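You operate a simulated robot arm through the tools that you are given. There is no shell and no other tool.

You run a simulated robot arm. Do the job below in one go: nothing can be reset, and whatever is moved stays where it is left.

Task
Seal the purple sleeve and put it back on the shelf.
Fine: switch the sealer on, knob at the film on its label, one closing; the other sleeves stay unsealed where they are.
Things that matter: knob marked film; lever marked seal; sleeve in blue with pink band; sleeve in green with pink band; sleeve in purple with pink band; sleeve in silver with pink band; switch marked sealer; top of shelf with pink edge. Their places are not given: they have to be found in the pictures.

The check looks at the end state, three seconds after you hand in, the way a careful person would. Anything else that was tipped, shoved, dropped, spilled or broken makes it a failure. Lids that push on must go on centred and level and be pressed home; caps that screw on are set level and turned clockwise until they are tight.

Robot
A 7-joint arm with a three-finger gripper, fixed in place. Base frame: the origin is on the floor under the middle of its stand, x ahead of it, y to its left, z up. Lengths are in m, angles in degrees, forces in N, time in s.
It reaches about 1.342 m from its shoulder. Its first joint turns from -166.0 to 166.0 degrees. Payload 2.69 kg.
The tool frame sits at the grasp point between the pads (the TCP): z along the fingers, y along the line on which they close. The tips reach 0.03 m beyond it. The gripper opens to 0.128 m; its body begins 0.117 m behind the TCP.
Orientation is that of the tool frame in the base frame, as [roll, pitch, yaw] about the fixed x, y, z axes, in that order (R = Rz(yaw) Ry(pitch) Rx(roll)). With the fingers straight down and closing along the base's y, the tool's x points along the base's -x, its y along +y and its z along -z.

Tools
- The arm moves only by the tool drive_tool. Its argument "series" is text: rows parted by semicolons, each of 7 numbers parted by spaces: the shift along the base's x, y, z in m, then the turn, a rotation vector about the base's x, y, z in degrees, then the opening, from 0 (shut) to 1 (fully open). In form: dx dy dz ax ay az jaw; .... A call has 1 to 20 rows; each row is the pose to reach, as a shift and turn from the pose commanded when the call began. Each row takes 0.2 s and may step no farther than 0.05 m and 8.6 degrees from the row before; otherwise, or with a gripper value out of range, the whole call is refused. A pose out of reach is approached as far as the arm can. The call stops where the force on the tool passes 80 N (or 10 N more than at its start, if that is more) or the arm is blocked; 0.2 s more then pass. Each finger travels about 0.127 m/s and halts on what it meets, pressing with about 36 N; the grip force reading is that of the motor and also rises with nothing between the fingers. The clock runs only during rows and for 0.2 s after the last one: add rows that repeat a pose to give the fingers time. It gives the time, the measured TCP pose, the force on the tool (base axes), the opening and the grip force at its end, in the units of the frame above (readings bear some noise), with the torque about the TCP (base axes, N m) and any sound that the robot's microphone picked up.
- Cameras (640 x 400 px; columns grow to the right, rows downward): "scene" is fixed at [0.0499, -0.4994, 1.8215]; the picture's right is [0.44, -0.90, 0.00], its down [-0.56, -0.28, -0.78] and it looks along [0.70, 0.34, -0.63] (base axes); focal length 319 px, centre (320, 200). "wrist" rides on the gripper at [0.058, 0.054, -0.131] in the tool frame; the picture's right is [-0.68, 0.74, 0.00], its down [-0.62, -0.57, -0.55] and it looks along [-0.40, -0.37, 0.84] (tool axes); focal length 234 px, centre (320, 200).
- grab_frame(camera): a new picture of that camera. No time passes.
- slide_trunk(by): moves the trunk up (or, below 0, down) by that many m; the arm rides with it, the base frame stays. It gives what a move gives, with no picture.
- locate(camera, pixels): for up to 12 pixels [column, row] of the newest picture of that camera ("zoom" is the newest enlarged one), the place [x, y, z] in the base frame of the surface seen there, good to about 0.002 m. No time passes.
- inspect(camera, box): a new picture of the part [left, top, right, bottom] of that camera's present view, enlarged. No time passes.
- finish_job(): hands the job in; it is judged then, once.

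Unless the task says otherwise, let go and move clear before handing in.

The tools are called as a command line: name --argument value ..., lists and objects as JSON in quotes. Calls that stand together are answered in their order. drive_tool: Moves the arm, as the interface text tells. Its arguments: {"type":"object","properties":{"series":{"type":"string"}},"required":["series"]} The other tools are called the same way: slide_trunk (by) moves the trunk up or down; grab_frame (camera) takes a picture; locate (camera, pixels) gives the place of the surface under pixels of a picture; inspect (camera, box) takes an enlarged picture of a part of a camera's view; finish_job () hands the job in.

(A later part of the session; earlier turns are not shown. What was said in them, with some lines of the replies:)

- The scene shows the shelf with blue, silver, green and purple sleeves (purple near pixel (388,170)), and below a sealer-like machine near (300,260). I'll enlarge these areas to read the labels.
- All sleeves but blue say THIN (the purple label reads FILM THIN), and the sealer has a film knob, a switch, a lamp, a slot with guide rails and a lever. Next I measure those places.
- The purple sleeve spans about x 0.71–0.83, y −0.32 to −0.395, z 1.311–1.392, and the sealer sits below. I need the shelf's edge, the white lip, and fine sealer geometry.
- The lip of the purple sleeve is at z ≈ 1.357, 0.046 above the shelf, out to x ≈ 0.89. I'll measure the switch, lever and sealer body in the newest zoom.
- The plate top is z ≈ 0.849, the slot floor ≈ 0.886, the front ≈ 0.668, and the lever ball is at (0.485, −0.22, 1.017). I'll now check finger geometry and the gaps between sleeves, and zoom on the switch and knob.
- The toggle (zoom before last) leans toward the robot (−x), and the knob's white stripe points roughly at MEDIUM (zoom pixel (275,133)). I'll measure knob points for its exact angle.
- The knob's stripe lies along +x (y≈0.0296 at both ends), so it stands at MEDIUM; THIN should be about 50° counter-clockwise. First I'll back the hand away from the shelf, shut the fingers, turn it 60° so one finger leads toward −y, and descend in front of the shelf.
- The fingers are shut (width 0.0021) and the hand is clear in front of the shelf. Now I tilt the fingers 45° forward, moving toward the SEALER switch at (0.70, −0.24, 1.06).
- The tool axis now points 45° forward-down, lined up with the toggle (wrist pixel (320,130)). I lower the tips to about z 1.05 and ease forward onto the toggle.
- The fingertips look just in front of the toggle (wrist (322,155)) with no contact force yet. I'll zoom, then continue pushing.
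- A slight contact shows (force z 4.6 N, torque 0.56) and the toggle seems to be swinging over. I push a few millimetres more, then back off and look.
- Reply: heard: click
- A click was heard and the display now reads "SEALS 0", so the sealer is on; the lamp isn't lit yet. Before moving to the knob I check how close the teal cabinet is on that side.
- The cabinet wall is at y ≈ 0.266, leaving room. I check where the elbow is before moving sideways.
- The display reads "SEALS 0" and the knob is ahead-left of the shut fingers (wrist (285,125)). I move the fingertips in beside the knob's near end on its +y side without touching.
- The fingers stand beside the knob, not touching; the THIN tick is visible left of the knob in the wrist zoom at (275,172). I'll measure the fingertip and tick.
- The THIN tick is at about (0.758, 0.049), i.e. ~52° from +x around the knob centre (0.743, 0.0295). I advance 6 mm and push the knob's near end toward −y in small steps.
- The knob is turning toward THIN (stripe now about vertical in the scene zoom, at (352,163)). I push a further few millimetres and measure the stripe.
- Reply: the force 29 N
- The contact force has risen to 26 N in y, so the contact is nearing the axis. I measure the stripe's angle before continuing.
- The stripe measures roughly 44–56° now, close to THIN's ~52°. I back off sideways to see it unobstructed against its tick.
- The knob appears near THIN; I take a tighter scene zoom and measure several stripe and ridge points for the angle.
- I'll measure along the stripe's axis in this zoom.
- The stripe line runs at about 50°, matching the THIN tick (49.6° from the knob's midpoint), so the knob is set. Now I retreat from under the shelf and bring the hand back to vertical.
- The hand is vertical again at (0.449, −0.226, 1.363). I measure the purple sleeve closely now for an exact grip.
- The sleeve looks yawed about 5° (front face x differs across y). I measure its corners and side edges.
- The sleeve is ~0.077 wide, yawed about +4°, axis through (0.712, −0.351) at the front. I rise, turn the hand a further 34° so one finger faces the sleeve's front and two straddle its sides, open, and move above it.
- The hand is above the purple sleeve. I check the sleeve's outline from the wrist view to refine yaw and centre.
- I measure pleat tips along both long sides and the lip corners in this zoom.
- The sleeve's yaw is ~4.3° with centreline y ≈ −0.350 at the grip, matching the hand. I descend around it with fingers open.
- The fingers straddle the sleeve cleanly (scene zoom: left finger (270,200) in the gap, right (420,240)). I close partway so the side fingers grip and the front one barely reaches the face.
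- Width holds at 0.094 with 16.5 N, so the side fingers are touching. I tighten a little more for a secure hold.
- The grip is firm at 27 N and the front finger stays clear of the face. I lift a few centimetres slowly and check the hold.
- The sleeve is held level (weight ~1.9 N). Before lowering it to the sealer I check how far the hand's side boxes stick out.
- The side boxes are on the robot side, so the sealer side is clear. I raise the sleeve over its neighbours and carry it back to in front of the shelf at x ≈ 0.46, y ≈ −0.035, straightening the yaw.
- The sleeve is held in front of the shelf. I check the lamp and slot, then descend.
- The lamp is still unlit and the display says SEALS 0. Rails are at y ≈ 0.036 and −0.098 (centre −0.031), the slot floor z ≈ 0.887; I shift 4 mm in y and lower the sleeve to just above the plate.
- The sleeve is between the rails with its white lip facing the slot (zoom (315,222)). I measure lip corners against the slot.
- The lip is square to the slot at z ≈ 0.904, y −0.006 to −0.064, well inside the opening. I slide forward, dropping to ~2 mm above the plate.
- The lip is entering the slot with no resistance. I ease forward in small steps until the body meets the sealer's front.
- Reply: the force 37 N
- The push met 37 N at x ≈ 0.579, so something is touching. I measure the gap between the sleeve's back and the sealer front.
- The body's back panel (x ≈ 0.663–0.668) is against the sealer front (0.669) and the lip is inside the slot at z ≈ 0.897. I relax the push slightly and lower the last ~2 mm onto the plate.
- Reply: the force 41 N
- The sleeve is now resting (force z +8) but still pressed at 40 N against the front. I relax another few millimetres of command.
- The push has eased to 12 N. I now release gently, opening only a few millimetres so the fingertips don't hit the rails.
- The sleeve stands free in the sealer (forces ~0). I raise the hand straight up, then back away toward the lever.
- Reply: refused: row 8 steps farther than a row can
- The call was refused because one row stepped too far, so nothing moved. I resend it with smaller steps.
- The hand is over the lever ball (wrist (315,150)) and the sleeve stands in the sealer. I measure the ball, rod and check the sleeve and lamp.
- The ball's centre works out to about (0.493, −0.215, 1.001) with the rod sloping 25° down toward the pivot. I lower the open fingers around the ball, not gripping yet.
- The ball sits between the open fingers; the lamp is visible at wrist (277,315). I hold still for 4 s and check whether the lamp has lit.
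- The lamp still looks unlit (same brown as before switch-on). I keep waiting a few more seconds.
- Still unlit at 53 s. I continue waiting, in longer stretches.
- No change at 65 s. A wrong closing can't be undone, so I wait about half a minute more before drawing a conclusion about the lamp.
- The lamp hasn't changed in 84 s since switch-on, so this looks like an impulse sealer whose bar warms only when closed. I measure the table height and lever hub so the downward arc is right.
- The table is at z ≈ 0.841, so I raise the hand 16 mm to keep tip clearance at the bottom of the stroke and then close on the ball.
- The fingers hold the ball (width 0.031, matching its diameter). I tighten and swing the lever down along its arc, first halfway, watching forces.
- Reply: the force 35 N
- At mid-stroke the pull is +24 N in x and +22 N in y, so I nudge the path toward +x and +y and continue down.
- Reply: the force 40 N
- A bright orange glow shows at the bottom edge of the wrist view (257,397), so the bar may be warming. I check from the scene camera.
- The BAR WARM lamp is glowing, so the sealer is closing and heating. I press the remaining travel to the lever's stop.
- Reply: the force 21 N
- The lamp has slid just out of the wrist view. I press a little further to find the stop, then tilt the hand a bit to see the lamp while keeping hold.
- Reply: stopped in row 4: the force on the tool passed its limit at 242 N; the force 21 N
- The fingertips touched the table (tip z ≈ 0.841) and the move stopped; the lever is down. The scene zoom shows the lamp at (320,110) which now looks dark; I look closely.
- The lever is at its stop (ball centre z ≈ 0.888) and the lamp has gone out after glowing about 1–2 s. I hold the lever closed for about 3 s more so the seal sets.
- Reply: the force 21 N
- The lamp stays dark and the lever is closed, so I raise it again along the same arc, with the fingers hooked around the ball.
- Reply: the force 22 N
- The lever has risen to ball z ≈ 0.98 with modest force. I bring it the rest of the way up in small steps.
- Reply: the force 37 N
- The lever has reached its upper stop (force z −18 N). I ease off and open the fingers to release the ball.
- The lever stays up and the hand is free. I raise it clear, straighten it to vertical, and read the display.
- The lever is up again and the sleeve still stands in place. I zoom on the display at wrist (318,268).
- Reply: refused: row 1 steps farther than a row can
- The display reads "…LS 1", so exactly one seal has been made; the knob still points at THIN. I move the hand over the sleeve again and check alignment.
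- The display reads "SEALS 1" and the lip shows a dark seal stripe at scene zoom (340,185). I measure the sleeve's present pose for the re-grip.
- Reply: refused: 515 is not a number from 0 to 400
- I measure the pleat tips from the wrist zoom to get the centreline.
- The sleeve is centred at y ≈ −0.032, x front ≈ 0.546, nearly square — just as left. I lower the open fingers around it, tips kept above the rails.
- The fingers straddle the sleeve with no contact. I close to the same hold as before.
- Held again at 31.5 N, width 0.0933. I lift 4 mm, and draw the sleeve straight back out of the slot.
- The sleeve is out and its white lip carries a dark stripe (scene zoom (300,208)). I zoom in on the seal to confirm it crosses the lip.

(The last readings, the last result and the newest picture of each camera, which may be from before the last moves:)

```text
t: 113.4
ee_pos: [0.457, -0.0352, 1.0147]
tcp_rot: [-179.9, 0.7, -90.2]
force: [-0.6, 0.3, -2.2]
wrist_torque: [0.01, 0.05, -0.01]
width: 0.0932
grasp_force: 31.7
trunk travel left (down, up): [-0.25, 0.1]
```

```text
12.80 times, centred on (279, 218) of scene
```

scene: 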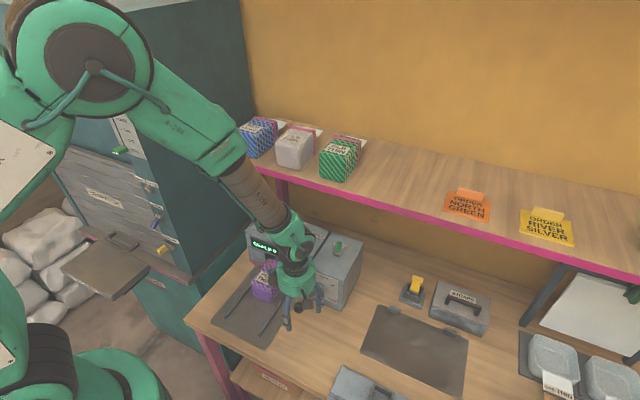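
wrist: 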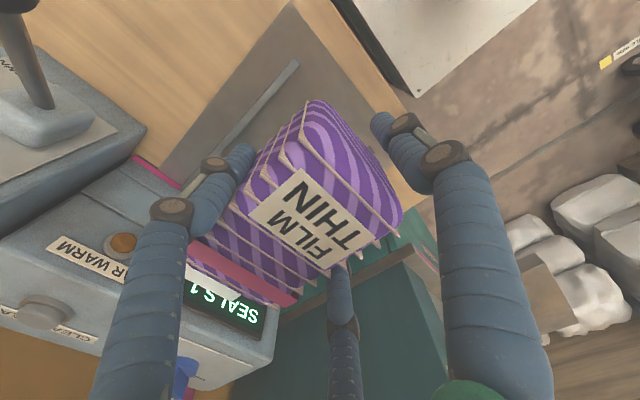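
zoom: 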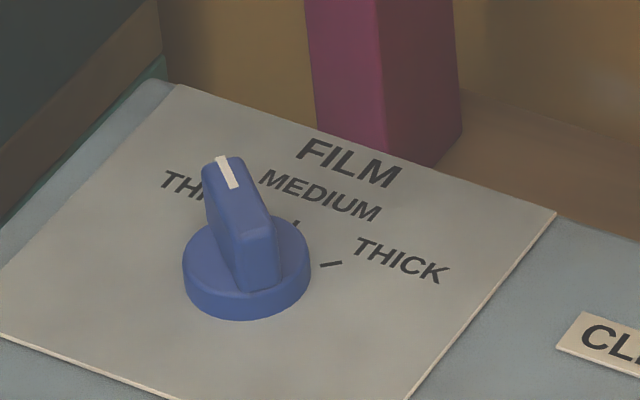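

The seal stripe is clean, and the knob is at THIN. Now I raise the sleeve in front of the shelf to z ≈ 1.50.

drive_tool --series "0 0 0.04 0 0 0 0.4; 0 0 0.08 0 0 0 0.4; 0 0 0.12 0 0 0 0.4; 0 0 0.16 0 0 0 0.4; 0 0 0.2 0 0 0 0.4; 0 0 0.24 0 0 0 0.4; 0 0 0.28 0 0 0 0.4; 0 0 0.32 0 0 0 0.4; 0 0 0.36 0 0 0 0.4; 0 0 0.4 0 0 0 0.4; 0 0 0.44 0 0 0 0.4; 0 0 0.48 0 0 0 0.4; 0 0 0.494 0 0 0 0.4; 0 0 0.494 0 0 0 0.4"

drive_tool --series "0.0312 -0.0353 0 0 0 0.5 0.4; 0.0624 -0.0706 0 0 0 1 0.4; 0.0936 -0.1059 0 0 0 1.5 0.4; 0.1248 -0.1412 0 0 0 2 0.4; 0.156 -0.1765 0 0 0 2.5 0.4; 0.1872 -0.2118 0 0 0 3 0.4; 0.2184 -0.2471 0 0 0 3.5 0.4; 0.2496 -0.2824 0 0 0 4 0.4; 0.281 -0.3179 0 0 0 4.2 0.4; 0.281 -0.3179 0 0 0 4.2 0.4"

grab_frame --camera "scene"

grab_frame --camera "wrist"

```text
t: 116.4
ee_pos: [0.4599, -0.0333, 1.5091]
tcp_rot: [-180.0, 0.7, -90.2]
force: [0.8, 1.3, -1.9]
wrist_torque: [-0.01, 0.1, 0.03]
width: 0.0933
grasp_force: 32.0
trunk travel left (down, up): [-0.25, 0.1]
```

```text
t: 118.6
ee_pos: [0.7405, -0.3524, 1.5127]
tcp_rot: [-179.9, 0.7, -85.8]
force: [0.5, -0.1, -2.8]
wrist_torque: [0.0, 0.09, -0.01]
width: 0.0933
grasp_force: 31.5
trunk travel left (down, up): [-0.25, 0.1]
```

```text
taken
```

scene: 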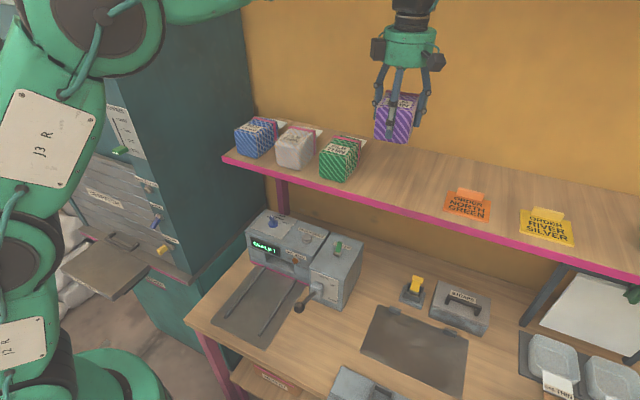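

```text
taken
```

wrist: 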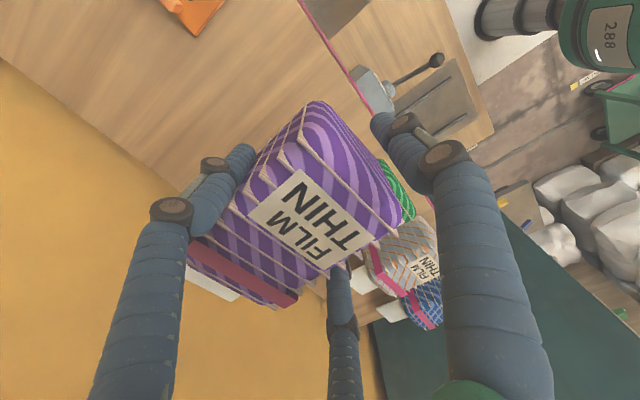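

The sleeve is above its old place at (0.741, −0.351). I lower it to just above the shelf, then gently to contact.

drive_tool --series "0 0.001 -0.04 0 0 0 0.4; 0 0.001 -0.08 0 0 0 0.4; 0 0.001 -0.11 0 0 0 0.4; 0 0.001 -0.13 0 0 0 0.4; 0 0.001 -0.143 0 0 0 0.4; 0 0.001 -0.147 0 0 0 0.4; 0 0.001 -0.149 0 0 0 0.4; 0 0.001 -0.149 0 0 0 0.4"

inspect --camera "scene" --box '[310, 90, 450, 220]'

```text
t: 120.4
ee_pos: [0.7416, -0.3513, 1.3614]
tcp_rot: [-179.9, 0.7, -85.9]
force: [-0.9, 0.2, -2.9]
wrist_torque: [0.0, 0.07, 0.01]
width: 0.0931
grasp_force: 31.3
trunk travel left (down, up): [-0.25, 0.1]
```

```text
3.08 times, centred on (380, 155) of scene
```

zoom: 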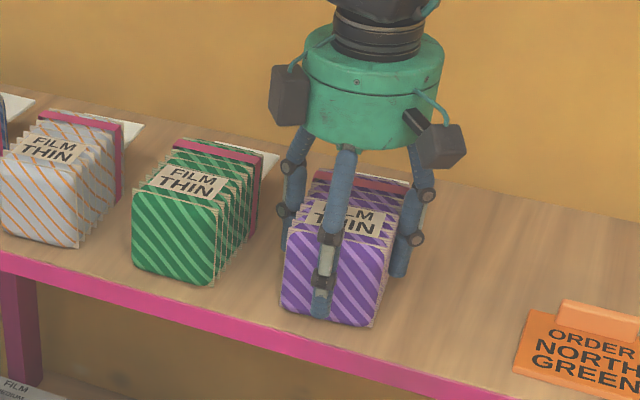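

Not yet touching (force z −2.9, sleeve weight only). I lower millimetre by millimetre until the shelf takes the weight.

drive_tool --series "0 0 -0.001 0 0 0 0.4; 0 0 -0.002 0 0 0 0.4; 0 0 -0.003 0 0 0 0.4; 0 0 -0.003 0 0 0 0.4"

```text
t: 121.4
ee_pos: [0.7398, -0.3516, 1.3607]
tcp_rot: [-179.8, 0.6, -85.9]
force: [1.6, -1.5, 9.7]
wrist_torque: [-0.58, -0.25, -0.04]
width: 0.0934
grasp_force: 31.3
trunk travel left (down, up): [-0.25, 0.1]
```

The shelf now carries the sleeve (force z +9.7). I release gently.

drive_tool --series "0 0 0 0 0 0 0.55; 0 0 0 0 0 0 0.66; 0 0 0 0 0 0 0.72; 0 0 0 0 0 0 0.78; 0 0 0 0 0 0 0.85; 0 0 0 0 0 0 0.92; 0 0 0 0 0 0 0.92"

inspect --camera "scene" --box '[310, 90, 450, 220]'

grab_frame --camera "wrist"

```text
t: 123.0
ee_pos: [0.7418, -0.351, 1.3584]
tcp_rot: [-180.0, 0.7, -85.9]
force: [-0.8, 0.0, -0.1]
wrist_torque: [0.0, -0.01, -0.03]
width: 0.1178
grasp_force: 0.1
trunk travel left (down, up): [-0.25, 0.1]
```

```text
3.08 times, centred on (380, 155) of scene
```

zoom: 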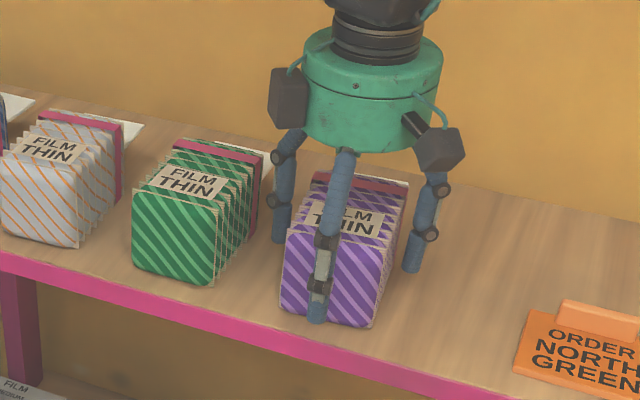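

```text
taken
```

wrist: 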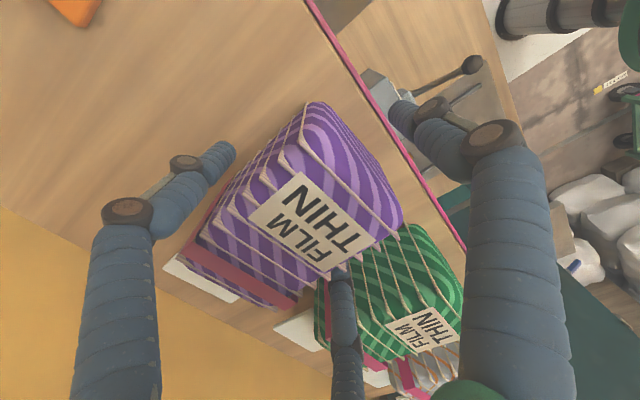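

The sleeve stands on the shelf and the fingers are clear on both sides. I lift the hand straight up and back away, then check everything.

drive_tool --series "0 0 0.02 0 0 0 0.92; 0 0 0.06 0 0 0 0.92; 0 0 0.1 0 0 0 0.92; 0 0 0.145 0 0 0 0.92; 0 0 0.19 0 0 0 0.92; -0.04 0 0.21 0 0 0 0.92; -0.085 0 0.22 0 0 0 0.92; -0.13 0 0.22 0 0 0 0.92; -0.17 0 0.22 0 0 0 0.92"

grab_frame --camera "scene"

inspect --camera "scene" --box '[220, 100, 420, 225]'

inspect --camera "scene" --box '[190, 195, 390, 320]'

grab_frame --camera "wrist"

```text
t: 125.0
ee_pos: [0.5701, -0.3476, 1.5809]
tcp_rot: [-179.8, 0.6, -86.0]
force: [-1.4, 0.0, 0.6]
wrist_torque: [-0.05, -0.12, -0.01]
width: 0.1177
grasp_force: 0.1
trunk travel left (down, up): [-0.25, 0.1]
```

```text
taken
```

scene: 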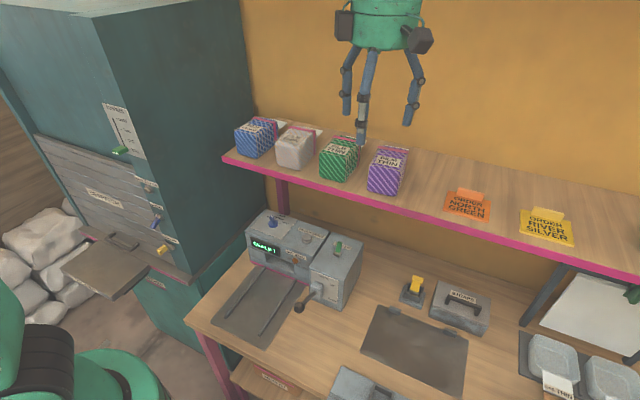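

```text
3.20 times, centred on (320, 162) of scene
```

zoom: 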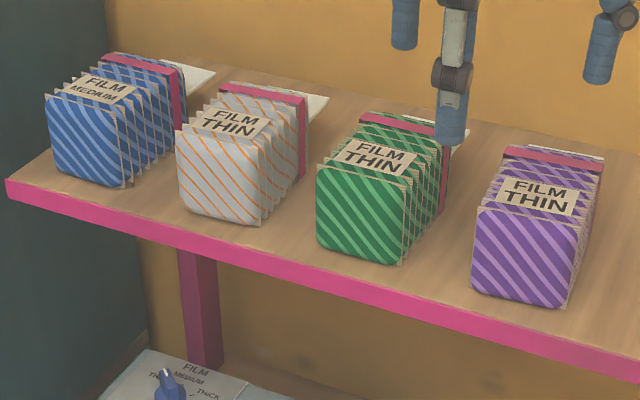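

```text
3.20 times, centred on (290, 258) of scene
```

zoom: 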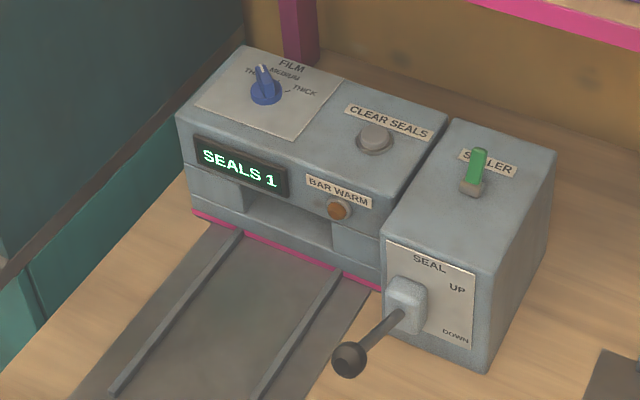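

```text
taken
```

wrist: 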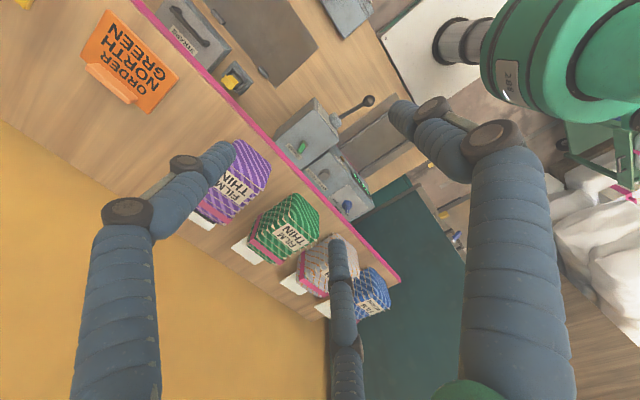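

The purple sleeve is back in its spot on the shelf with the others untouched. The display reads SEALS 1, the lever is up, the knob is at THIN, and the hand is clear at z ≈ 1.58, so I hand the job in.

finish_job

```text
The job is handed in.
```

The purple sleeve is sealed and back in its place on the shelf, and the job is handed in; no result came back.

- **Sealer:** I switched it on and turned the film knob from MEDIUM to THIN, the film on the sleeve's label. I left the sealer switched on.
- **Seal:** I closed the lever once. The display reads "SEALS 1", and the sleeve's lip has a dark seal stripe across it. The lever is back up.
- **Lamp:** The BAR WARM lamp stayed dark for about 85 s after switch-on, so I took it that the bar heats only when closed. It glowed briefly as the lever came down and then went out. I held the lever down about 3 s more before raising it.
- **Unplanned contact:** At the bottom of the lever stroke the fingers slipped off the ball and the fingertips hit the bare table, with the force peaking at 242 N. Nothing looks moved or damaged in the last pictures.
- **Other sleeves:** The blue, silver and green sleeves stand where they were, unsealed.
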